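You operate a simulated robot arm through the tools that you are given. There is no shell and no other tool.

You are at the controls of a simulated robot arm. One attempt, no reset.

JOB
Put things in order on the table top. At the end: the black sink stopper stands on top of the blue care card; the brown wax stick stands where the clear mint bottle stood; the clear mint bottle stands where the black sink stopper stood; the blue wool roll from the table top stands where the brown wax stick stood; whatever was shut is shut again. Leave all else as you found it, and nothing knocked over.

Only the result counts: the job must be done as asked and must still hold three seconds after the hand-in. Knocking over, shifting, dropping, spilling or breaking anything else fails it. Lids that push on must go on centred and level and be pressed home; caps that screw on are set level and turned clockwise until they are tight.

ROBOT AND FRAMES
A 7-joint arm with a two-finger parallel gripper, fixed in place. Base frame: the origin is at the foot of the arm, x ahead of it, y to its left, z up; the work surface is at about z = 0. Units: m, degrees, N and s.
With the tool pointing down near the work surface it reaches from about 0.24 to 0.62 m from the base axis. Its first joint turns from -66.0 to 66.0 degrees. Payload 2.6 kg.
The TCP is the grasp point between the finger pads, 0.03 m short of the fingertips. In the tool frame z runs along the fingers and y along their closing line. Largest opening 0.094 m; finger width 0.028, thickness 0.01; the body of the gripper, 0.05 by 0.096 m, starts 0.055 m behind the TCP.
Orientation is that of the tool frame in the base frame, as [roll, pitch, yaw] about the fixed x, y, z axes, in that order (R = Rz(yaw) Ry(pitch) Rx(roll)). With the fingers straight down and closing along the base's y, the tool's x points along the base's -x, its y along +y and its z along -z.

CONTROLS
- The arm moves only by the tool arm_command. Its argument "motion" is a list of rows, each a list of 7 numbers: the turn, a rotation vector about the tool's x, y, z in rad, then the shift along the tool's x, y, z in m, then the finger opening in m, from 0 to 0.094. In form: [[wx, wy, wz, dx, dy, dz, claw], ...]. A call has 1 to 20 rows; each row is the pose to reach, as a shift and turn from the pose commanded when the call began, along the tool's axes at that moment. Rows are played at 5 a second. More than 0.05 m and 8.6 degrees between two rows, or a gripper value outside its range, and nothing of the call is played. A pose out of reach is approached as far as the arm can. The call stops where the force on the tool passes 40 N (or 10 N more than at its start, if that is more) or the arm is blocked; 0.2 s more then pass. Each finger travels about 0.072 m/s and halts on what it meets, pressing with about 40 N; the grip force reading is that of the motor and also rises with nothing between the fingers. The clock runs only during rows and for 0.2 s after the last one: add rows that repeat a pose to give the fingers time. It gives the time, the measured TCP pose, the force on the tool (base axes), the opening and the grip force at its end, in the units of the frame above (readings bear some noise), with the torque about the TCP (base axes, N m) and any sound that the robot's microphone picked up, and new pictures: "views" is both (left out), scene, wrist or none.
- Cameras (640 x 400 px; columns grow to the right, rows downward): "scene" is fixed at [0.0401, 0.4414, 0.5596]; the picture's right is [-0.70, -0.72, 0.00], its down [-0.43, 0.42, -0.80] and it looks along [0.57, -0.56, -0.60] (base axes); focal length 368 px, centre (320, 200). "wrist" rides on the gripper at [0.076, 0.014, -0.103] in the tool frame; the picture's right is [-0.18, 0.98, 0.00], its down [-0.75, -0.14, -0.64] and it looks along [-0.63, -0.12, 0.77] (tool axes); focal length 243 px, centre (320, 200). There is no depth. A picture from a camera that has moved, and an enlarged one, comes with that camera's place and axes in the base frame and with its lens.
- close_up(camera, box): a new picture of the part [left, top, right, bottom] of that camera's present view, enlarged. It takes no simulated time.
- finish_job(): hands the job in; it is judged then, once.

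Nothing tells you positions but the pictures and the camera data. Unless the task says otherwise, let go and move clear before handing in.

The tools are called after "Emit:" as a command line: name --pt "numbers of a row" for each row, then --argument value for the rest, lists and objects as JSON in quotes. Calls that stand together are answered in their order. arm_command: Moves the arm, as the interface text tells. Its arguments: {"type":"object","properties":{"motion":{"type":"array","items":{"type":"array","items":{"type":"number"}}},"views":{"type":"string","enum":["both","scene","wrist","none"]}},"required":["motion"]} The other tools are called the same way: close_up (camera, box) takes an enlarged picture of a part of a camera's view; finish_job () hands the job in.

At the start:

```text
clock: 0.0
position: [0.4087, 0.0033, 0.2805]
ee_rot: [180.0, 0.0, 180.0]
wrist_force: [0.4, -0.6, 0.5]
moment: [0.01, 0.01, -0.01]
gripper_width: 0.0942
grip_force: 0.0
```

scene: 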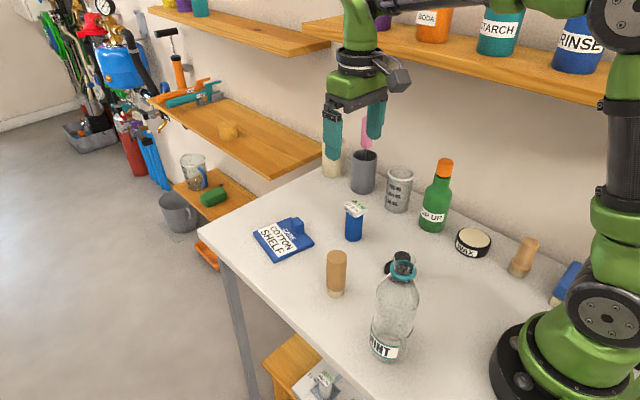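
wrist: 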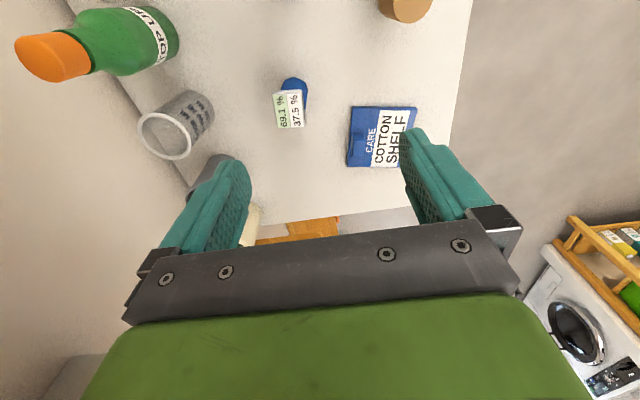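

I see a table with a blue card, a brown stick, a clear mint bottle, a black stopper behind it, a blue item (possibly a thermo-hygrometer), and other things. I'll take close-ups before moving anything.

Emit:
close_up --camera "scene" --box '[220, 180, 420, 305]'

Emit:
close_up --camera "scene" --box '[320, 230, 480, 380]'

Emit:
close_up --camera "scene" --box '[300, 100, 460, 220]'

Emit:
close_up --camera "scene" --box '[440, 200, 620, 320]'

Emit:
close_up --camera "wrist" --box '[100, 0, 460, 240]'

```text
3.20 times, centred on (320, 242) of scene
camera zoom: at [0.0401, 0.4414, 0.5596], right [-0.7, -0.72, 0.0], down [-0.43, 0.42, -0.8], along [0.57, -0.56, -0.6], focal length 1178 px, centre (320, 64)
```

zoom: 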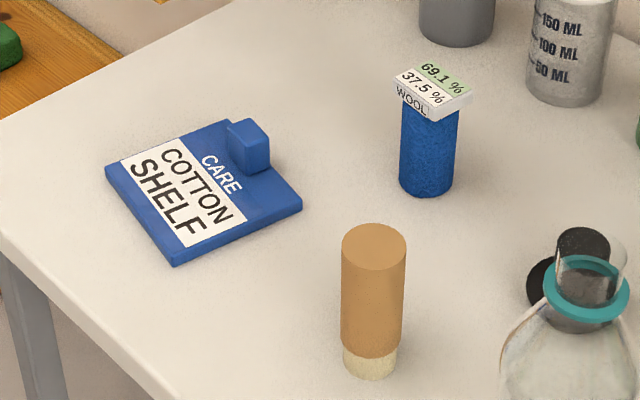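

```text
2.67 times, centred on (400, 305) of scene
camera zoom: at [0.0401, 0.4414, 0.5596], right [-0.7, -0.72, 0.0], down [-0.43, 0.42, -0.8], along [0.57, -0.56, -0.6], focal length 981 px, centre (107, -80)
```

zoom: 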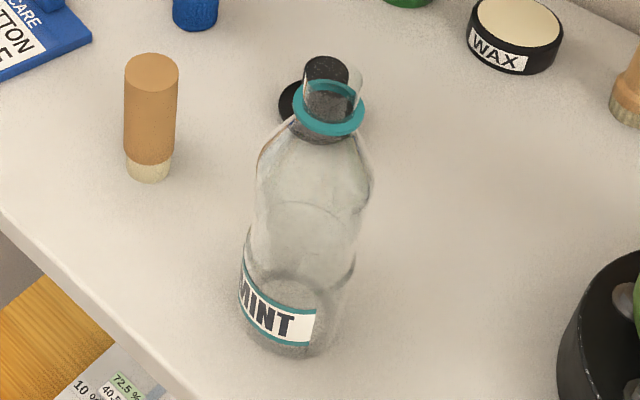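

```text
3.33 times, centred on (380, 160) of scene
camera zoom: at [0.0401, 0.4414, 0.5596], right [-0.7, -0.72, 0.0], down [-0.43, 0.42, -0.8], along [0.57, -0.56, -0.6], focal length 1227 px, centre (120, 333)
```

zoom: 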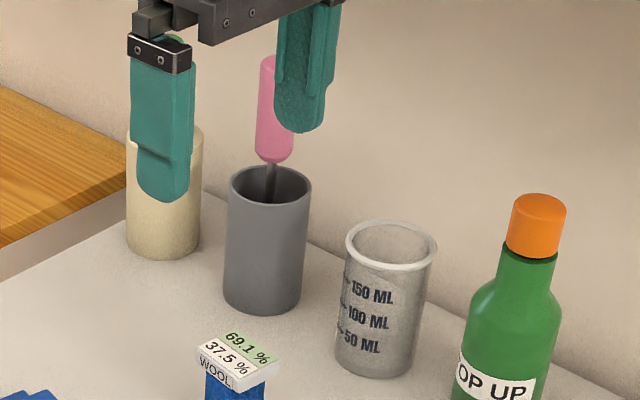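

```text
3.33 times, centred on (530, 260) of scene
camera zoom: at [0.0401, 0.4414, 0.5596], right [-0.7, -0.72, 0.0], down [-0.43, 0.42, -0.8], along [0.57, -0.56, -0.6], focal length 1227 px, centre (-380, 0)
```

zoom: 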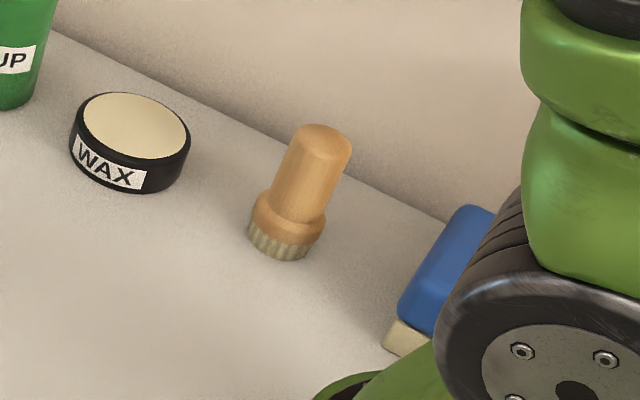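

```text
1.67 times, centred on (280, 120) of wrist
camera zoom: at [0.3321, 0.0158, 0.3814], right [0.18, 0.98, 0.0], down [0.75, -0.14, 0.64], along [0.63, -0.12, -0.77], focal length 404 px, centre (387, 333)
```

zoom: 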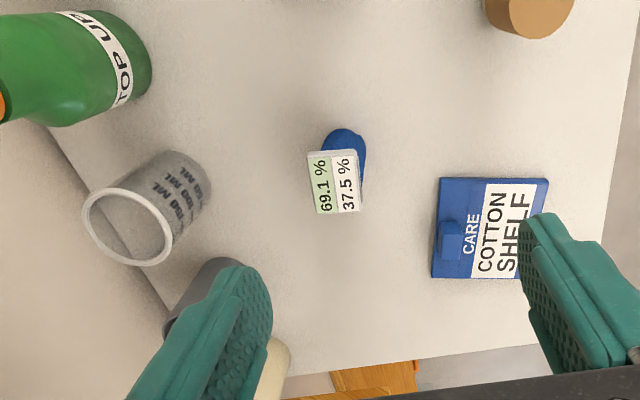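

The bottle stands near (0.20, 0.13) with no cap visible, the stick near (0.34, 0.10), the wool roll near (0.42, -0.04), and the stopper behind the bottle. I'll tilt the wrist to look straight down on the near part of the table.

Emit:
arm_command --pt "0 0.12 0 0.01 0.006 -0.01 0.094" --pt "0 0.24 0 0.02 0.012 -0.02 0.094" --pt "0 0.36 0 0.03 0.018 -0.03 0.094" --pt "0 0.48 0 0.04 0.024 -0.04 0.094" --pt "0 0.6 0 0.05 0.03 -0.05 0.094" --pt "0 0.6 0 0.05 0.03 -0.05 0.094"

```text
clock: 1.4
position: [0.3644, 0.0304, 0.324]
ee_rot: [-180.0, -30.8, 179.9]
wrist_force: [0.4, -0.1, -0.5]
moment: [0.01, 0.01, 0.0]
gripper_width: 0.094
grip_force: 0.1
out of reach, approached as far as the arm can: row 5, 6
camera wrist: at [0.3516, 0.0437, 0.4507], right [0.16, 0.98, -0.09], down [0.98, -0.14, 0.16], along [0.15, -0.12, -0.98], focal length 243 px, centre (320, 200)
```

scene: 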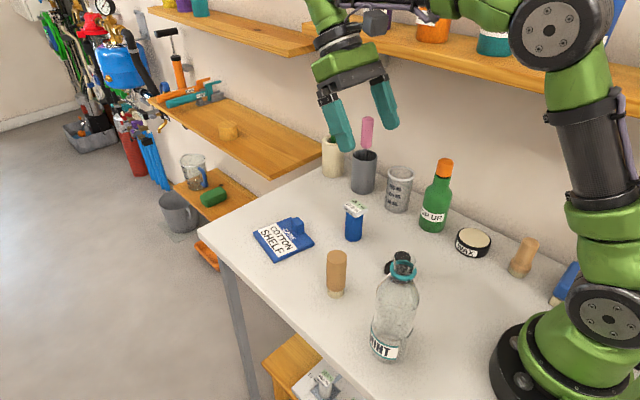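
wrist: 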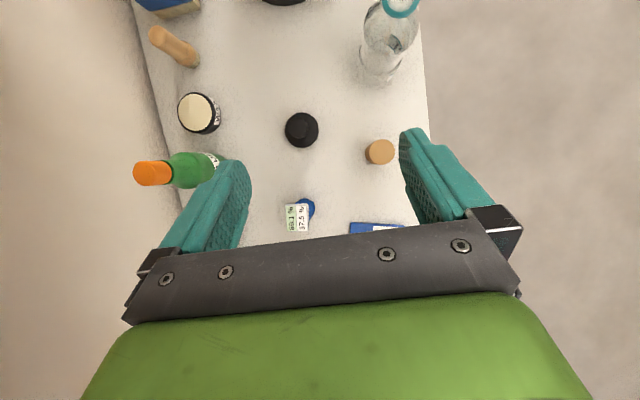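

From above I can see the stopper, stick, bottle and roll. I'll enlarge each to measure positions.

Emit:
close_up --camera "wrist" --box '[240, 80, 400, 180]'

Emit:
close_up --camera "wrist" --box '[320, 0, 480, 100]'

Emit:
close_up --camera "wrist" --box '[260, 140, 420, 240]'

Emit:
close_up --camera "scene" --box '[350, 240, 446, 300]'

Emit:
close_up --camera "scene" --box '[340, 300, 436, 376]'

```text
4.00 times, centred on (320, 130) of wrist
camera zoom: at [0.3516, 0.0437, 0.4507], right [0.16, 0.98, -0.09], down [0.98, -0.14, 0.16], along [0.15, -0.12, -0.98], focal length 970 px, centre (320, 480)
```

zoom: 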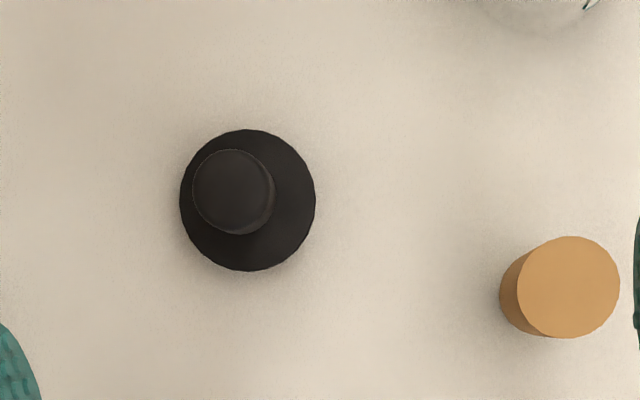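

```text
4.00 times, centred on (400, 50) of wrist
camera zoom: at [0.3516, 0.0437, 0.4507], right [0.16, 0.98, -0.09], down [0.98, -0.14, 0.16], along [0.15, -0.12, -0.98], focal length 970 px, centre (0, 800)
```

zoom: 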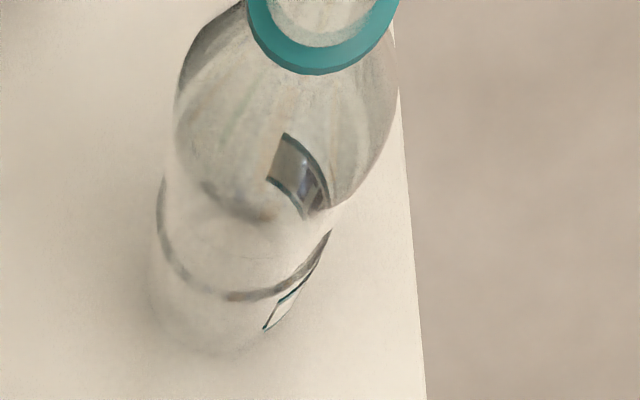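

```text
4.00 times, centred on (340, 190) of wrist
camera zoom: at [0.3516, 0.0437, 0.4507], right [0.16, 0.98, -0.09], down [0.98, -0.14, 0.16], along [0.15, -0.12, -0.98], focal length 970 px, centre (240, 240)
```

zoom: 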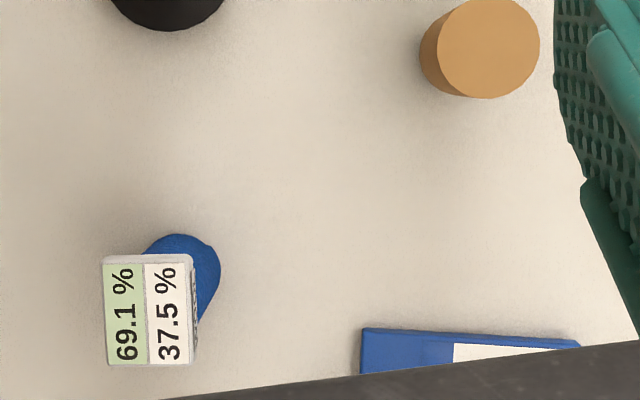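

```text
6.67 times, centred on (398, 270) of scene
camera zoom: at [0.0401, 0.4414, 0.5596], right [-0.7, -0.72, 0.0], down [-0.43, 0.42, -0.8], along [0.57, -0.56, -0.6], focal length 2453 px, centre (-200, -267)
```

zoom: 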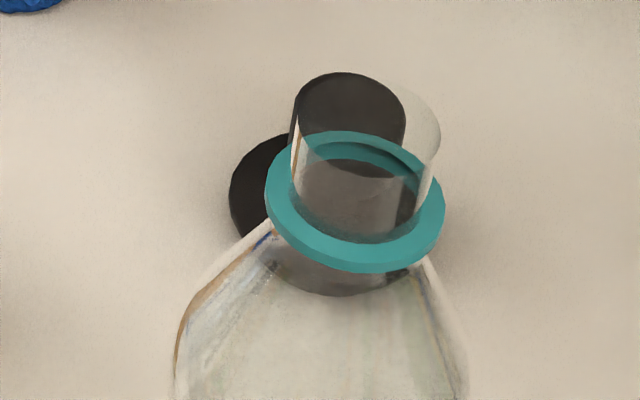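

```text
5.26 times, centred on (388, 338) of scene
camera zoom: at [0.0401, 0.4414, 0.5596], right [-0.7, -0.72, 0.0], down [-0.43, 0.42, -0.8], along [0.57, -0.56, -0.6], focal length 1937 px, centre (-38, -526)
```

zoom: 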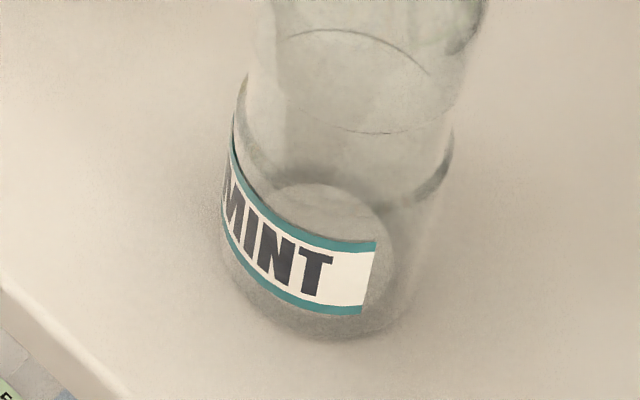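

Estimates: stopper (0.287, -0.021) with a knob to about 0.04 high, stick (0.346, 0.101), roll (0.427, -0.04), bottle (0.206, 0.122). I'll bring the tool upright above the stopper to refine its position.

Emit:
arm_command --pt "0 -0.09 0 0.003 -0.008 0.016 0.094" --pt "0 -0.18 0 0.006 -0.017 0.032 0.094" --pt "0 -0.27 0 0.009 -0.025 0.048 0.094" --pt "0 -0.36 0 0.012 -0.034 0.064 0.094" --pt "0 -0.45 0 0.015 -0.042 0.08 0.094" --pt "0 -0.5376 0 0.0174 -0.0504 0.0966 0.094" --pt "0 -0.5376 0 0.0174 -0.0504 0.0966 0.094"

```text
clock: 3.0
position: [0.3013, -0.021, 0.251]
ee_rot: [-179.9, -0.1, 179.8]
wrist_force: [-0.8, 0.4, -0.8]
moment: [0.02, -0.02, -0.01]
gripper_width: 0.094
grip_force: 0.1
camera wrist: at [0.224, -0.0073, 0.3531], right [0.19, 0.98, 0.0], down [0.75, -0.14, 0.64], along [0.63, -0.12, -0.77], focal length 243 px, centre (320, 200)
```

scene: 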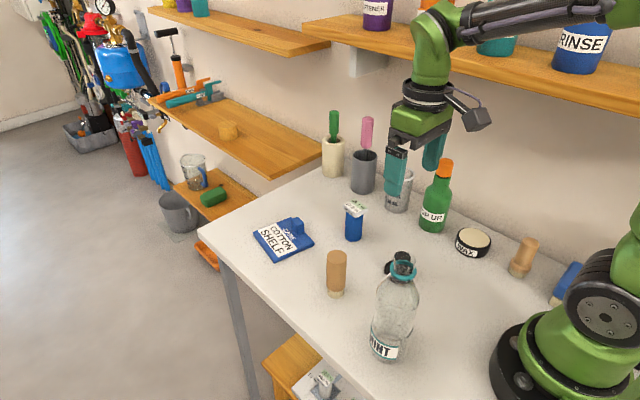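
wrist: 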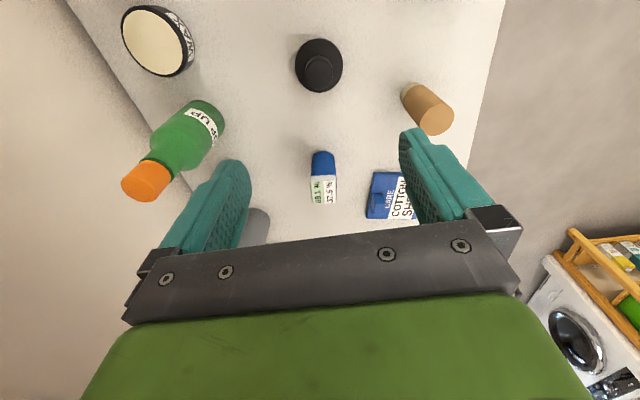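

The stopper now sits ahead of the camera at the top of the wrist view. I'll zoom in to measure it and the roll and card from this second viewpoint.

Emit:
close_up --camera "wrist" --box '[240, 10, 400, 110]'

Emit:
close_up --camera "wrist" --box '[280, 130, 440, 230]'

Emit:
close_up --camera "wrist" --box '[360, 50, 520, 150]'

```text
4.00 times, centred on (320, 60) of wrist
camera zoom: at [0.224, -0.0073, 0.3531], right [0.19, 0.98, 0.0], down [0.75, -0.14, 0.64], along [0.63, -0.12, -0.77], focal length 970 px, centre (320, 760)
```

zoom: 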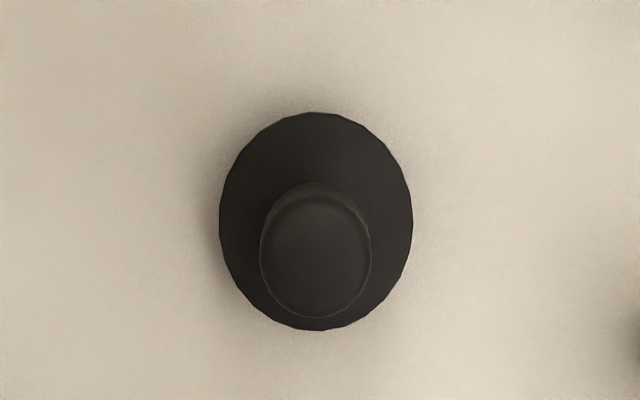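

```text
4.00 times, centred on (360, 180) of wrist
camera zoom: at [0.224, -0.0073, 0.3531], right [0.19, 0.98, 0.0], down [0.75, -0.14, 0.64], along [0.63, -0.12, -0.77], focal length 970 px, centre (160, 280)
```

zoom: 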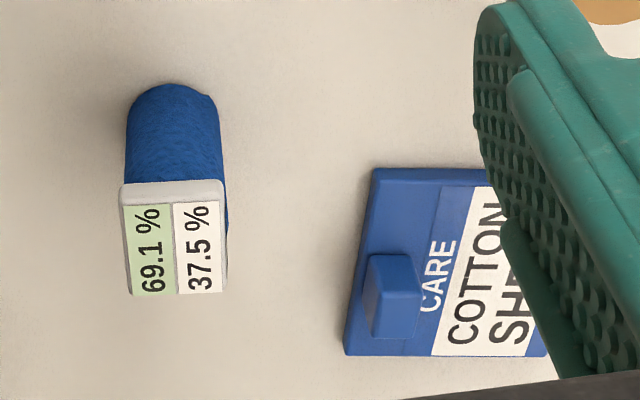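

```text
4.00 times, centred on (440, 100) of wrist
camera zoom: at [0.224, -0.0073, 0.3531], right [0.19, 0.98, 0.0], down [0.75, -0.14, 0.64], along [0.63, -0.12, -0.77], focal length 970 px, centre (-160, 600)
```

zoom: 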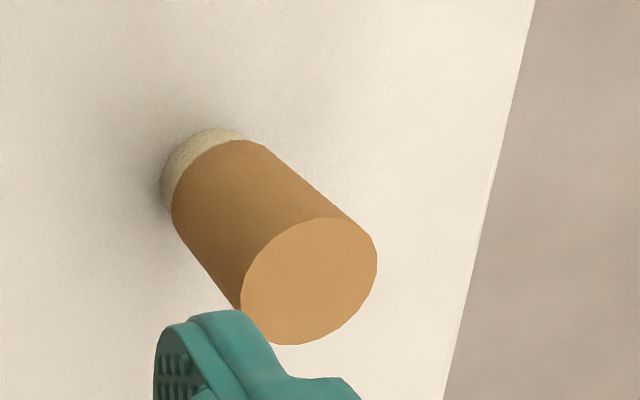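

The stopper centre agrees from both views at about (0.288, -0.021), with the knob top near z 0.043. I'll centre over it and go down to z of about 0.10.

Emit:
arm_command --pt "0 0 0 0.0132 0 0.03 0.094" --pt "0 0 0 0.0132 0 0.07 0.094" --pt "0 0 0 0.0132 0 0.11 0.094" --pt "0 0 0 0.0132 0 0.15 0.094" --pt "0 0 0 0.0132 0 0.15 0.094"

```text
clock: 4.2
position: [0.2875, -0.0187, 0.1001]
ee_rot: [-180.0, -0.1, 179.9]
wrist_force: [-0.1, -0.8, -0.1]
moment: [-0.01, -0.03, 0.0]
gripper_width: 0.0938
grip_force: 0.2
camera wrist: at [0.2106, -0.0057, 0.2028], right [0.19, 0.98, 0.0], down [0.75, -0.14, 0.64], along [0.63, -0.12, -0.77], focal length 243 px, centre (320, 200)
```

scene: 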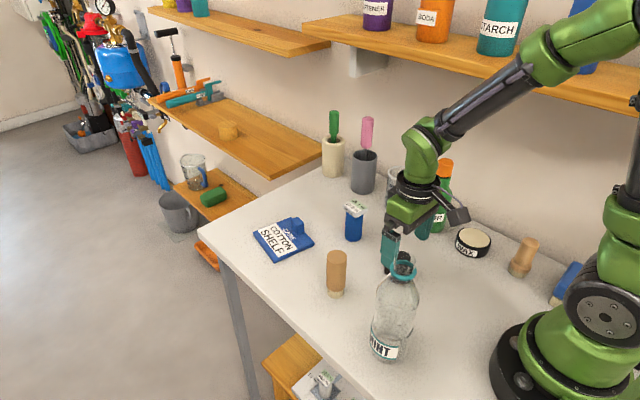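
wrist: 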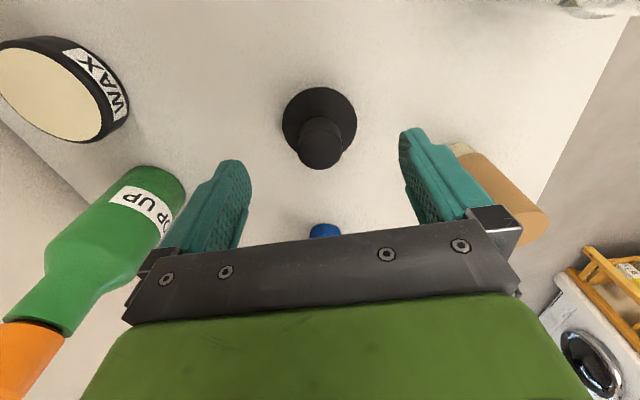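

Emit:
close_up --camera "wrist" --box '[240, 70, 400, 190]'

Emit:
close_up --camera "scene" --box '[340, 200, 460, 300]'

```text
3.33 times, centred on (320, 130) of wrist
camera zoom: at [0.2106, -0.0057, 0.2028], right [0.19, 0.98, 0.0], down [0.75, -0.14, 0.64], along [0.63, -0.12, -0.77], focal length 809 px, centre (320, 433)
```

zoom: 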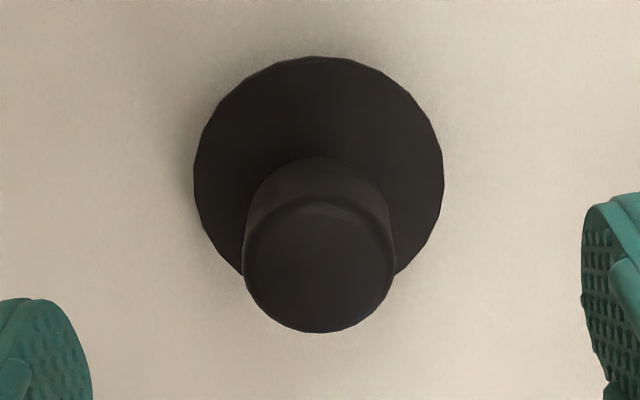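

```text
4.00 times, centred on (400, 250) of scene
camera zoom: at [0.0401, 0.4414, 0.5596], right [-0.7, -0.72, 0.0], down [-0.43, 0.42, -0.8], along [0.57, -0.56, -0.6], focal length 1472 px, centre (0, 0)
```

zoom: 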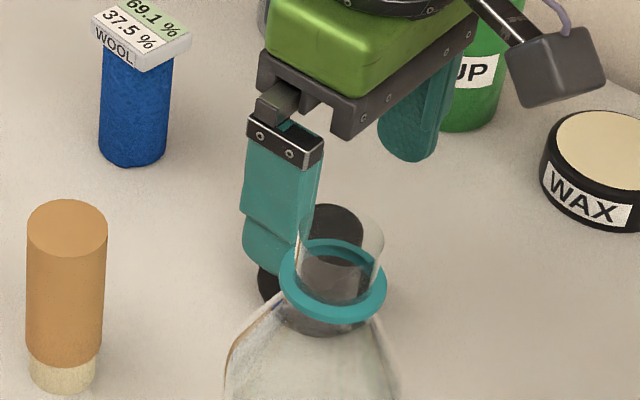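

The stopper is centred between the fingers. I'll lower until the fingertips sit just above the disk and close on the knob.

Emit:
arm_command --pt "0 0 0 -0.0005 0 0.02 0.094" --pt "0 0 0 -0.0005 0 0.04 0.094" --pt "0 0 0 -0.0005 0 0.052 0.094" --pt "0 0 0 -0.0005 0 0.052 0.094" --pt "0 0 0 -0.0005 0 0.052 0.06" --pt "0 0 0 -0.0005 0 0.052 0.03" --pt "0 0 0 -0.0005 0 0.052 0.01" --pt "0 0 0 -0.0005 0 0.052 0.01" --pt "0 0 0 -0.0005 0 0.052 0.01"

```text
clock: 6.2
position: [0.287, -0.0186, 0.0487]
ee_rot: [-179.9, -0.1, 180.0]
wrist_force: [-0.2, -0.6, 0.0]
moment: [-0.01, -0.05, -0.01]
gripper_width: 0.0308
grip_force: 40.3
camera wrist: at [0.2106, -0.0052, 0.1509], right [0.18, 0.98, 0.0], down [0.75, -0.14, 0.64], along [0.63, -0.12, -0.77], focal length 243 px, centre (320, 200)
```

scene: 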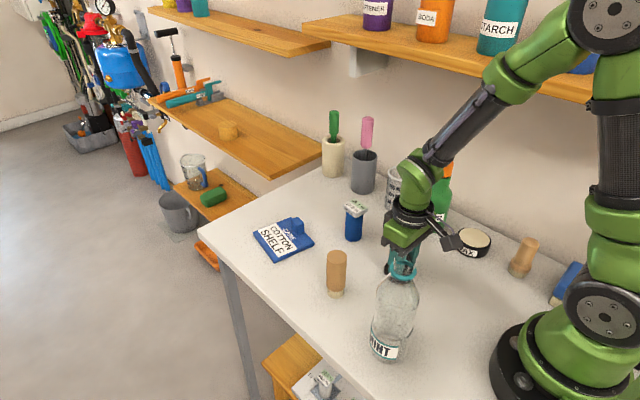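
wrist: 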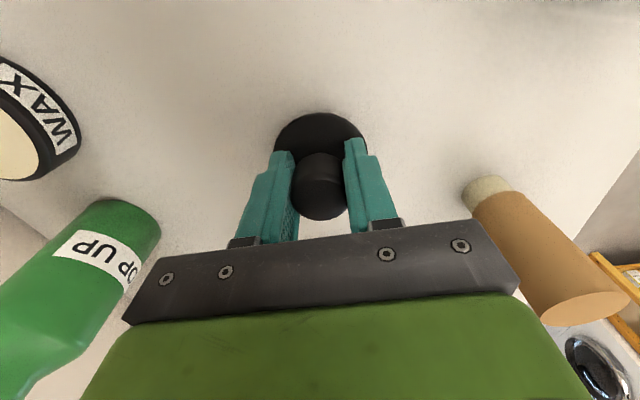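

The stopper is gripped (width 0.031), which puts its place at about (0.288, -0.019). I'll lift it and carry it near the card to look at the card from closer.

Emit:
arm_command --pt "0 0 0 0 0 -0.01 0.01" --pt "0 0 0 0 0 -0.05 0.01" --pt "0 0 0 0 0 -0.09 0.01" --pt "0 0 0 0 0 -0.13 0.01" --pt "0 0 0 0 0 -0.16 0.01" --pt "0 0 0 -0.025 0.018 -0.18 0.01" --pt "0 0 0 -0.05 0.036 -0.2 0.01" --pt "0 0 0 -0.075 0.054 -0.2 0.01" --pt "0 0 0 -0.1 0.072 -0.2 0.01" --pt "0 0 0 -0.125 0.09 -0.2 0.01" --pt "0 0 0 -0.14 0.11 -0.2 0.01" --pt "0 0 0 -0.14 0.11 -0.2 0.01"

```text
clock: 8.8
position: [0.4279, 0.0881, 0.248]
ee_rot: [180.0, -0.1, 179.9]
wrist_force: [0.0, -0.5, -0.4]
moment: [-0.03, 0.03, 0.02]
gripper_width: 0.031
grip_force: 40.1
camera wrist: at [0.352, 0.1018, 0.3499], right [0.18, 0.98, 0.0], down [0.75, -0.14, 0.64], along [0.63, -0.12, -0.77], focal length 243 px, centre (320, 200)
```

scene: 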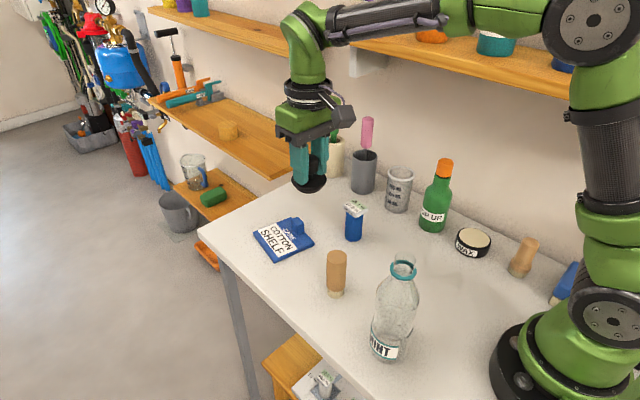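
wrist: 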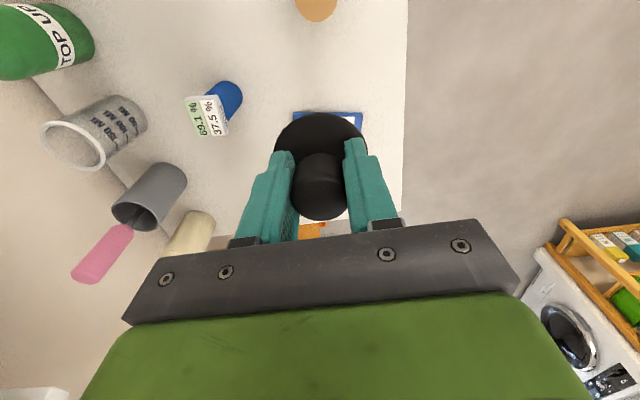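

The stopper is held level. I'll take clear scene close-ups of the card and of the bottle now that nothing black is behind it.

Emit:
close_up --camera "scene" --box '[240, 200, 336, 276]'

Emit:
close_up --camera "scene" --box '[360, 240, 432, 300]'

Emit:
close_up --camera "scene" --box '[352, 300, 432, 370]'

Emit:
close_up --camera "scene" --box '[300, 235, 380, 305]'

Emit:
close_up --camera "scene" --box '[270, 130, 370, 200]'

```text
5.26 times, centred on (288, 238) of scene
camera zoom: at [0.0401, 0.4414, 0.5596], right [-0.7, -0.72, 0.0], down [-0.43, 0.42, -0.8], along [0.57, -0.56, -0.6], focal length 1937 px, centre (488, 0)
```

zoom: 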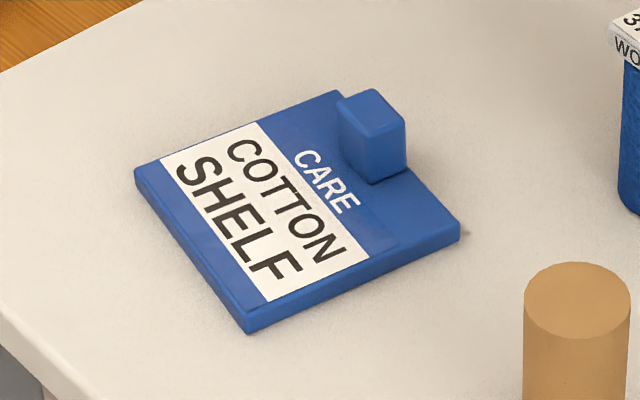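

```text
6.67 times, centred on (396, 270) of scene
camera zoom: at [0.0401, 0.4414, 0.5596], right [-0.7, -0.72, 0.0], down [-0.43, 0.42, -0.8], along [0.57, -0.56, -0.6], focal length 2453 px, centre (-187, -267)
```

zoom: 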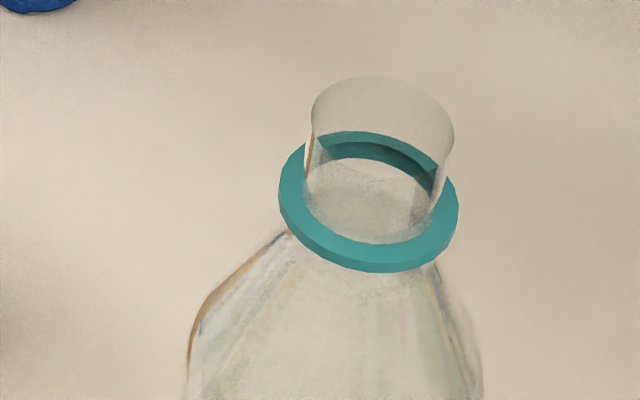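

```text
5.71 times, centred on (392, 335) of scene
camera zoom: at [0.0401, 0.4414, 0.5596], right [-0.7, -0.72, 0.0], down [-0.43, 0.42, -0.8], along [0.57, -0.56, -0.6], focal length 2103 px, centre (-91, -571)
```

zoom: 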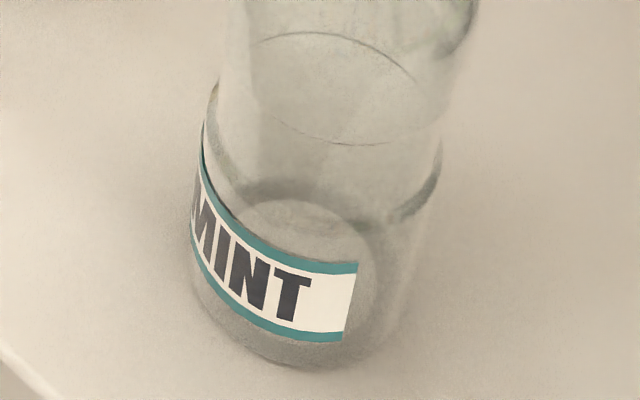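

```text
5.71 times, centred on (340, 270) of scene
camera zoom: at [0.0401, 0.4414, 0.5596], right [-0.7, -0.72, 0.0], down [-0.43, 0.42, -0.8], along [0.57, -0.56, -0.6], focal length 2103 px, centre (206, -200)
```

zoom: 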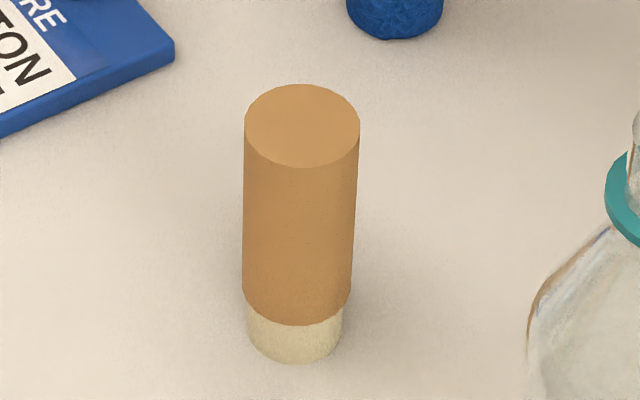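

```text
5.71 times, centred on (320, 165) of scene
camera zoom: at [0.0401, 0.4414, 0.5596], right [-0.7, -0.72, 0.0], down [-0.43, 0.42, -0.8], along [0.57, -0.56, -0.6], focal length 2103 px, centre (320, 400)
```

zoom: 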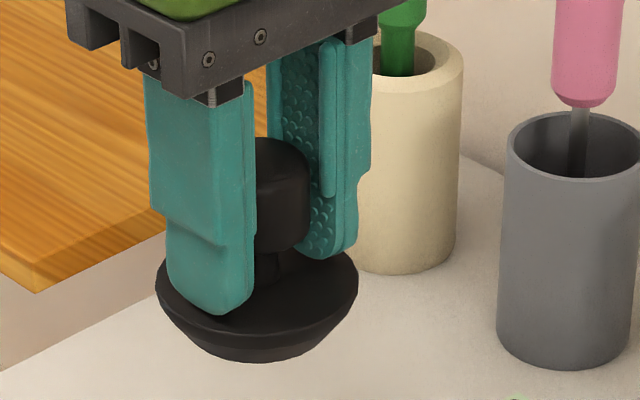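

The stopper has a tapered base, and the card is about 8–9 mm thick with a small block at its low-y edge. I'll place the stopper at about (0.527, 0.089), clear of the block, going to a hover first.

Emit:
arm_command --pt "0 0 0 -0.03 0 0.0 0.01" --pt "0 0 0 -0.06 0 0.01 0.01" --pt "0 0 0 -0.09 -0.001 0.03 0.01" --pt "0 0 0 -0.099 -0.001 0.07 0.01" --pt "0 0 0 -0.099 -0.001 0.11 0.01" --pt "0 0 0 -0.099 -0.001 0.14 0.01" --pt "0 0 0 -0.099 -0.001 0.15 0.01" --pt "0 0 0 -0.099 -0.001 0.15 0.01"

Emit:
close_up --camera "scene" --box '[230, 160, 340, 280]'

Emit:
close_up --camera "wrist" --box '[220, 80, 420, 240]'

```text
clock: 10.6
position: [0.5258, 0.0866, 0.0983]
ee_rot: [-180.0, 0.0, 180.0]
wrist_force: [0.3, 0.7, -1.1]
moment: [0.02, -0.02, 0.01]
gripper_width: 0.0308
grip_force: 39.4
camera wrist: at [0.4493, 0.1011, 0.2019], right [0.18, 0.98, 0.0], down [0.75, -0.14, 0.64], along [0.63, -0.12, -0.77], focal length 243 px, centre (320, 200)
```

scene: 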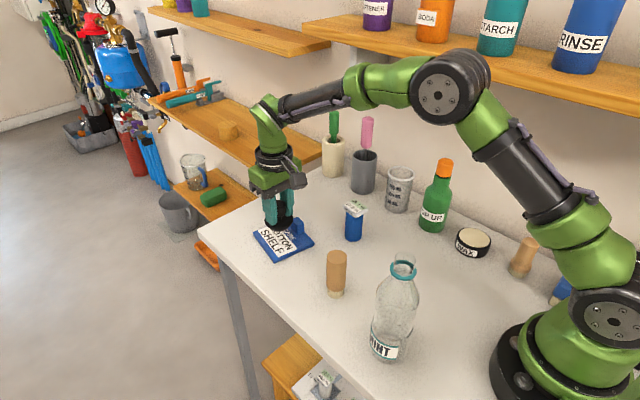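
wrist: 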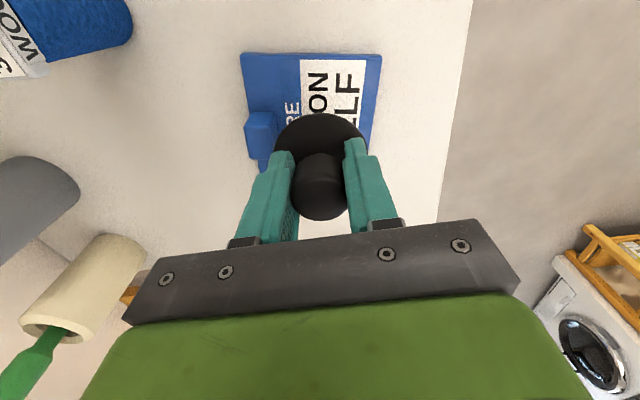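

```text
3.33 times, centred on (285, 220) of scene
camera zoom: at [0.0401, 0.4414, 0.5596], right [-0.7, -0.72, 0.0], down [-0.43, 0.42, -0.8], along [0.57, -0.56, -0.6], focal length 1227 px, centre (437, 133)
```

zoom: 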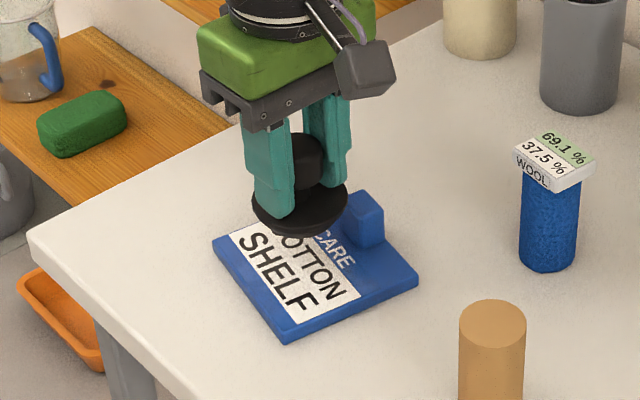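

```text
2.50 times, centred on (320, 160) of wrist
camera zoom: at [0.4493, 0.1011, 0.2019], right [0.18, 0.98, 0.0], down [0.75, -0.14, 0.64], along [0.63, -0.12, -0.77], focal length 606 px, centre (320, 300)
```

zoom: 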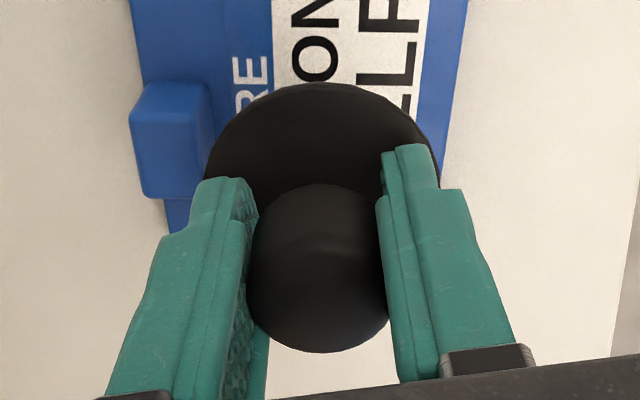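

The hover is centred between the block and the far card edge. I'll shift 2 mm away from the block and lower gently.

Emit:
arm_command --pt "0 0 0 0 0.002 0.01 0.01" --pt "0 0 0 0 0.002 0.025 0.01" --pt "0 0 0 0 0.002 0.035 0.01" --pt "0 0 0 0 0.002 0.038 0.01" --pt "0 0 0 0 0.002 0.039 0.01" --pt "0 0 0 0 0.002 0.039 0.01"

Emit:
close_up --camera "scene" --box '[240, 190, 320, 270]'

```text
clock: 12.0
position: [0.5256, 0.0902, 0.0592]
ee_rot: [179.9, -0.1, -180.0]
wrist_force: [-2.3, 0.0, 2.1]
moment: [-0.07, 0.07, -0.03]
gripper_width: 0.031
grip_force: 40.4
camera wrist: at [0.4493, 0.1036, 0.1616], right [0.18, 0.98, 0.0], down [0.75, -0.14, 0.64], along [0.63, -0.12, -0.77], focal length 243 px, centre (320, 200)
```

scene: 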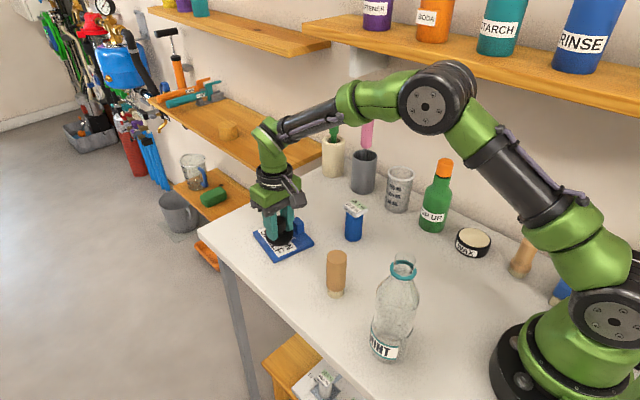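
wrist: 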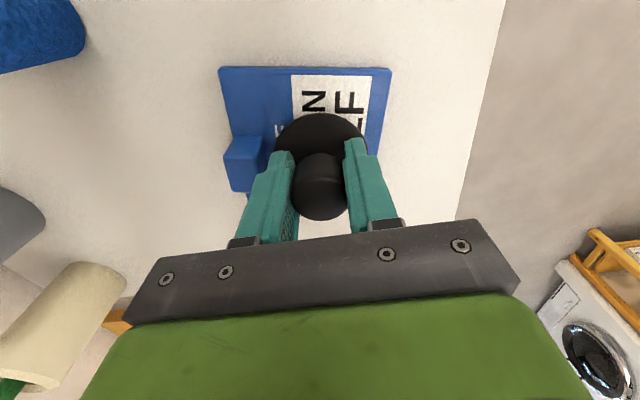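

```text
5.00 times, centred on (280, 230) of scene
camera zoom: at [0.0401, 0.4414, 0.5596], right [-0.7, -0.72, 0.0], down [-0.43, 0.42, -0.8], along [0.57, -0.56, -0.6], focal length 1840 px, centre (520, 50)
```

zoom: 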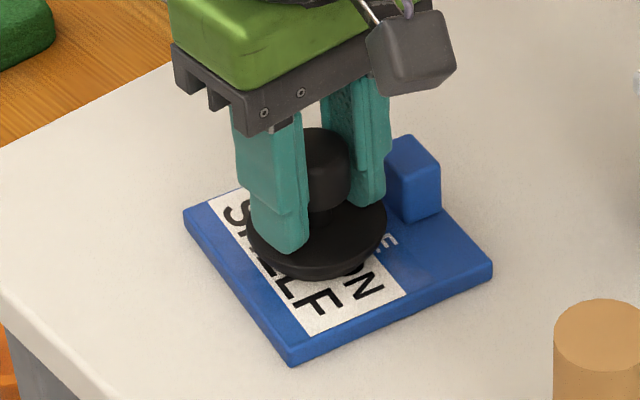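

There's a small contact force already (about 2 N). I'll ease down one more millimetre to confirm that the stopper is seated.

Emit:
arm_command --pt "0 0 0 0 0 0.0005 0.01" --pt "0 0 0 0 0 0.001 0.01" --pt "0 0 0 0 0 0.001 0.01" --views "none"

```text
clock: 12.8
position: [0.5253, 0.0898, 0.0594]
ee_rot: [180.0, -0.1, 180.0]
wrist_force: [-3.2, -1.2, 14.2]
moment: [-0.15, 0.2, -0.04]
gripper_width: 0.031
grip_force: 39.8
```

It's firmly seated (14 N). I'll relieve the pressure, open slightly to 0.040 so the finger does not touch the block, then rise straight up.

Emit:
arm_command --pt "0 0 0 0 0 -0.001 0.01" --pt "0 0 0 0 0 -0.001 0.031" --pt "0 0 0 0 0 -0.001 0.04" --pt "0 0 0 0 0 -0.001 0.04" --pt "0 0 0 0 0 -0.001 0.04" --pt "0 0 0 0 0 -0.01 0.04" --pt "0 0 0 0 0 -0.03 0.04" --pt "0 0 0 0 0 -0.06 0.04" --pt "0 0 0 0 0 -0.1 0.06" --pt "0 0 0 0 0 -0.14 0.094" --pt "0 0 0 0 0 -0.16 0.094"

Emit:
close_up --camera "scene" --box '[240, 190, 320, 270]'

Emit:
close_up --camera "wrist" --box '[240, 60, 400, 180]'

```text
clock: 15.2
position: [0.5266, 0.0899, 0.2197]
ee_rot: [180.0, -0.1, -180.0]
wrist_force: [-0.4, -0.8, 0.0]
moment: [0.01, 0.03, -0.02]
gripper_width: 0.0943
grip_force: 0.2
camera wrist: at [0.4504, 0.1027, 0.3206], right [0.18, 0.98, 0.0], down [0.75, -0.14, 0.64], along [0.63, -0.12, -0.77], focal length 243 px, centre (320, 200)
```

scene: 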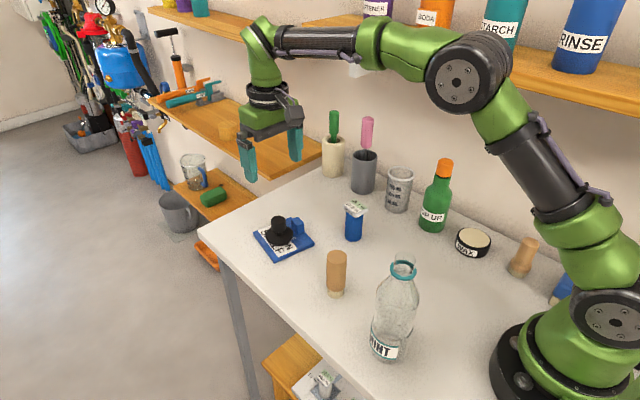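
wrist: 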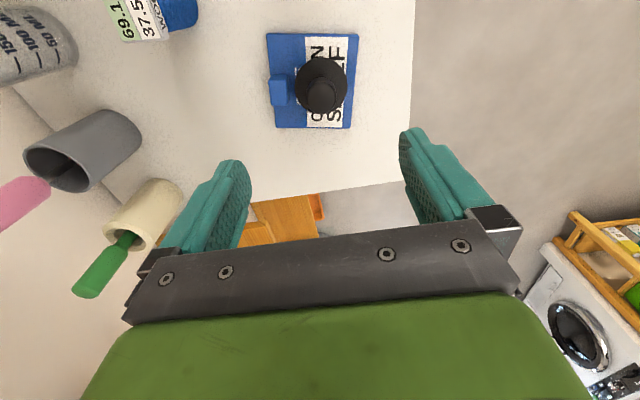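

```text
5.00 times, centred on (280, 230) of scene
camera zoom: at [0.0401, 0.4414, 0.5596], right [-0.7, -0.72, 0.0], down [-0.43, 0.42, -0.8], along [0.57, -0.56, -0.6], focal length 1840 px, centre (520, 50)
```

zoom: 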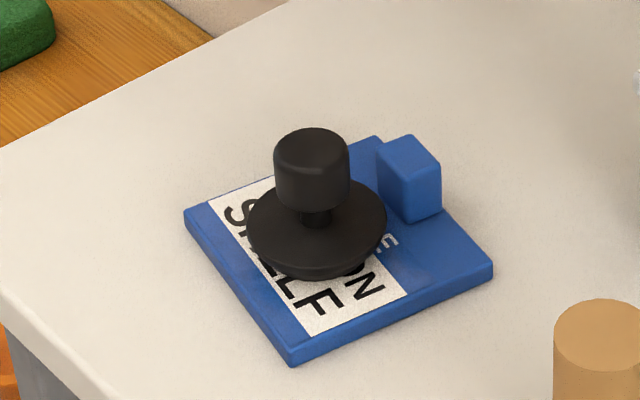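

```text
3.33 times, centred on (320, 120) of wrist
camera zoom: at [0.4504, 0.1027, 0.3206], right [0.18, 0.98, 0.0], down [0.75, -0.14, 0.64], along [0.63, -0.12, -0.77], focal length 809 px, centre (320, 467)
```

zoom: 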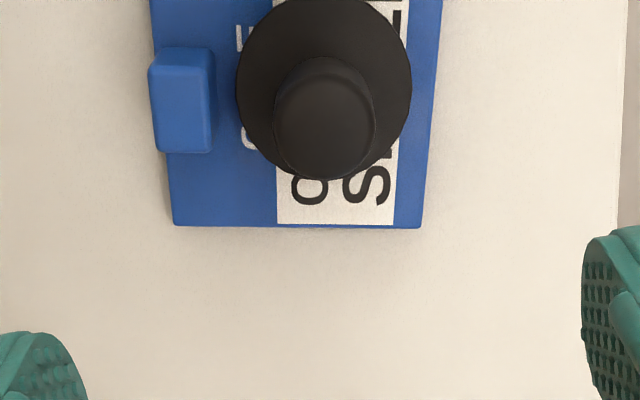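

The stopper stands level on the card. Next is the bottle, so I'll move above and in front of it with a tilt so the wrist camera can see it.

Emit:
arm_command --pt "0 0 0 0.02 0.003 -0.03 0.094" --pt "0 0 0 0.05 0.006 -0.06 0.094" --pt "0 0 0 0.085 0.01 -0.09 0.094" --pt "0 0.05 0 0.12 0.014 -0.11 0.094" --pt "0 0.1 0 0.155 0.018 -0.13 0.094" --pt "0 0.17 0 0.19 0.022 -0.13 0.094" --pt "0 0.24 0 0.225 0.026 -0.13 0.094" --pt "0 0.3 0 0.2566 0.03 -0.13 0.094" --pt "0 0.35 0 0.2566 0.03 -0.13 0.094" --pt "0 0.35 0 0.2566 0.03 -0.13 0.094"

Emit:
close_up --camera "wrist" --box '[200, 0, 440, 150]'

```text
clock: 17.4
position: [0.2695, 0.1214, 0.3479]
ee_rot: [-180.0, -20.1, 180.0]
wrist_force: [0.5, -0.2, 0.2]
moment: [-0.02, 0.0, 0.02]
gripper_width: 0.0941
grip_force: 0.1
camera wrist: at [0.2337, 0.1346, 0.4708], right [0.17, 0.98, -0.06], down [0.93, -0.14, 0.34], along [0.33, -0.12, -0.94], focal length 243 px, centre (320, 200)
```

scene: 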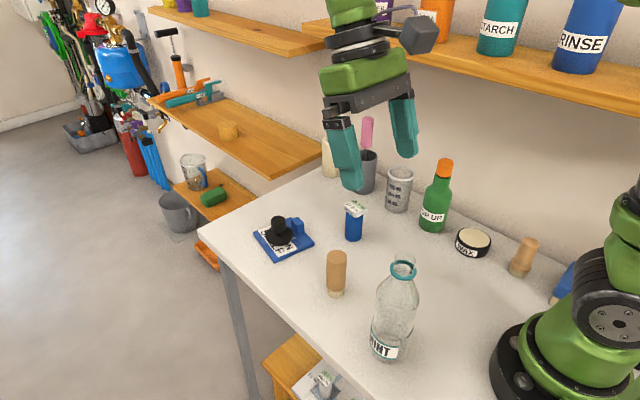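
wrist: 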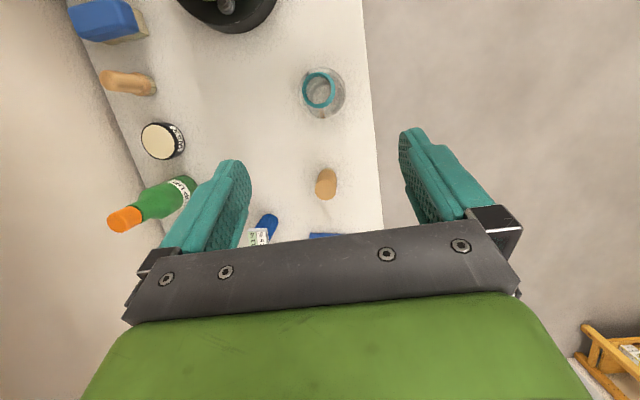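

```text
2.67 times, centred on (320, 75) of wrist
camera zoom: at [0.2337, 0.1346, 0.4708], right [0.17, 0.98, -0.06], down [0.93, -0.14, 0.34], along [0.33, -0.12, -0.94], focal length 647 px, centre (320, 533)
```

zoom: 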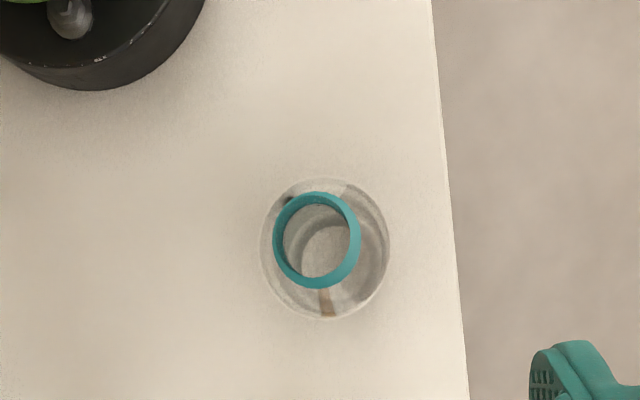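

A good near-vertical view of the bottle. I'll zoom further to fix its axis.

Emit:
close_up --camera "wrist" --box '[284, 60, 364, 125]'

Emit:
close_up --camera "wrist" --box '[280, 140, 380, 215]'

```text
6.15 times, centred on (324, 92) of wrist
camera zoom: at [0.2337, 0.1346, 0.4708], right [0.17, 0.98, -0.06], down [0.93, -0.14, 0.34], along [0.33, -0.12, -0.94], focal length 1493 px, centre (295, 862)
```

zoom: 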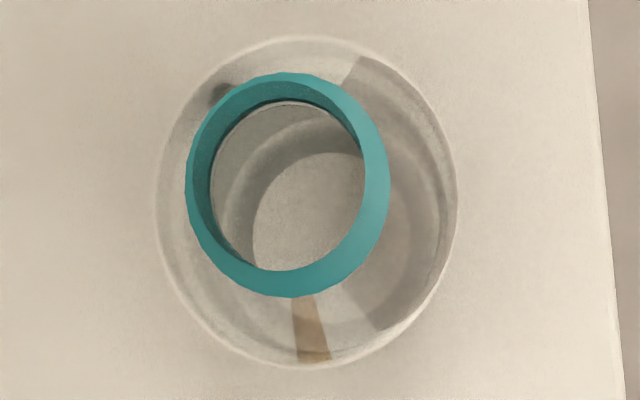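

```text
5.33 times, centred on (330, 178) of wrist
camera zoom: at [0.2337, 0.1346, 0.4708], right [0.17, 0.98, -0.06], down [0.93, -0.14, 0.34], along [0.33, -0.12, -0.94], focal length 1294 px, centre (267, 320)
```

zoom: 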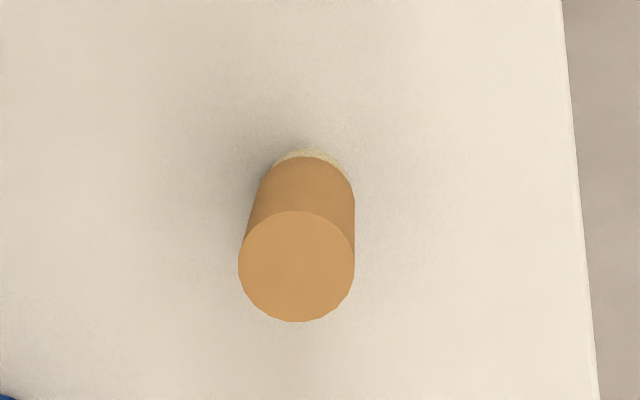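

The bottle axis is at about (0.208, 0.1205), with the ring at z of about 0.181 and the mouth at about 0.203. I'll straighten the tool and move above it to check that it's reachable.

Emit:
arm_command --pt "0 -0.07 0 0.0083 0 0.0133 0.094" --pt "0 -0.14 0 0.0167 0 0.0266 0.094" --pt "0 -0.21 0 0.025 0 0.0398 0.094" --pt "0 -0.28 0 0.0334 0 0.0531 0.094" --pt "0 -0.35 0 0.0417 -0.0006 0.0664 0.094" --pt "0 -0.35 0 0.0417 -0.0006 0.0664 0.094"

Emit:
close_up --camera "scene" --box '[330, 180, 470, 320]'

```text
clock: 18.8
position: [0.2086, 0.1204, 0.3003]
ee_rot: [180.0, -0.1, -179.9]
wrist_force: [-0.3, -0.8, 0.7]
moment: [0.02, 0.01, 0.0]
gripper_width: 0.094
grip_force: 0.1
camera wrist: at [0.1318, 0.1339, 0.4016], right [0.18, 0.98, 0.0], down [0.75, -0.14, 0.64], along [0.63, -0.12, -0.77], focal length 243 px, centre (320, 200)
```

scene: 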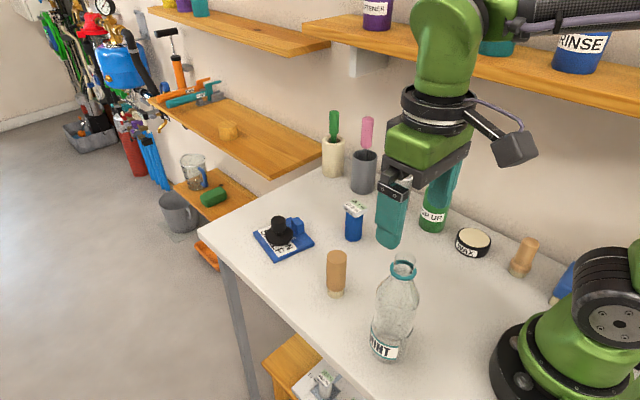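
wrist: 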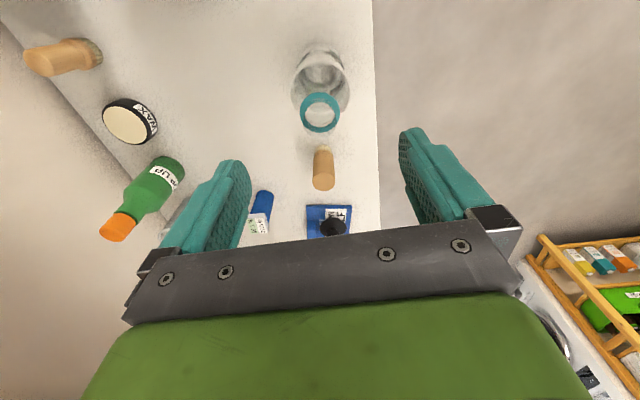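

```text
2.86 times, centred on (400, 250) of scene
camera zoom: at [0.0401, 0.4414, 0.5596], right [-0.7, -0.72, 0.0], down [-0.43, 0.42, -0.8], along [0.57, -0.56, -0.6], focal length 1051 px, centre (91, 57)
```

zoom: 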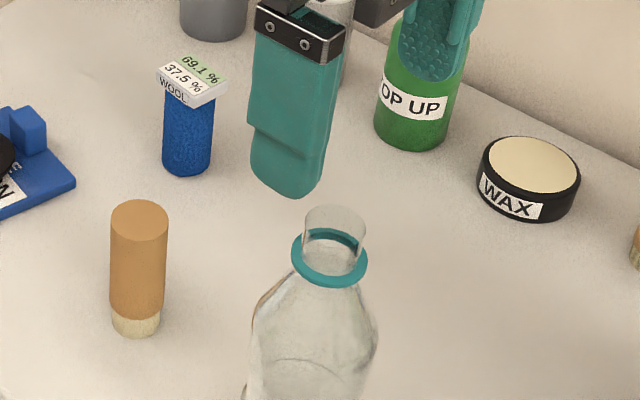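

Emit:
close_up --camera "wrist" --box '[272, 40, 368, 140]'

```text
4.00 times, centred on (320, 90) of wrist
camera zoom: at [0.1318, 0.1339, 0.4016], right [0.18, 0.98, 0.0], down [0.75, -0.14, 0.64], along [0.63, -0.12, -0.77], focal length 970 px, centre (320, 640)
```

zoom: 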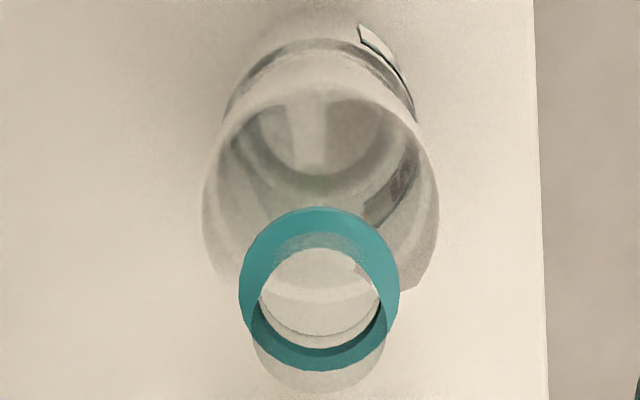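

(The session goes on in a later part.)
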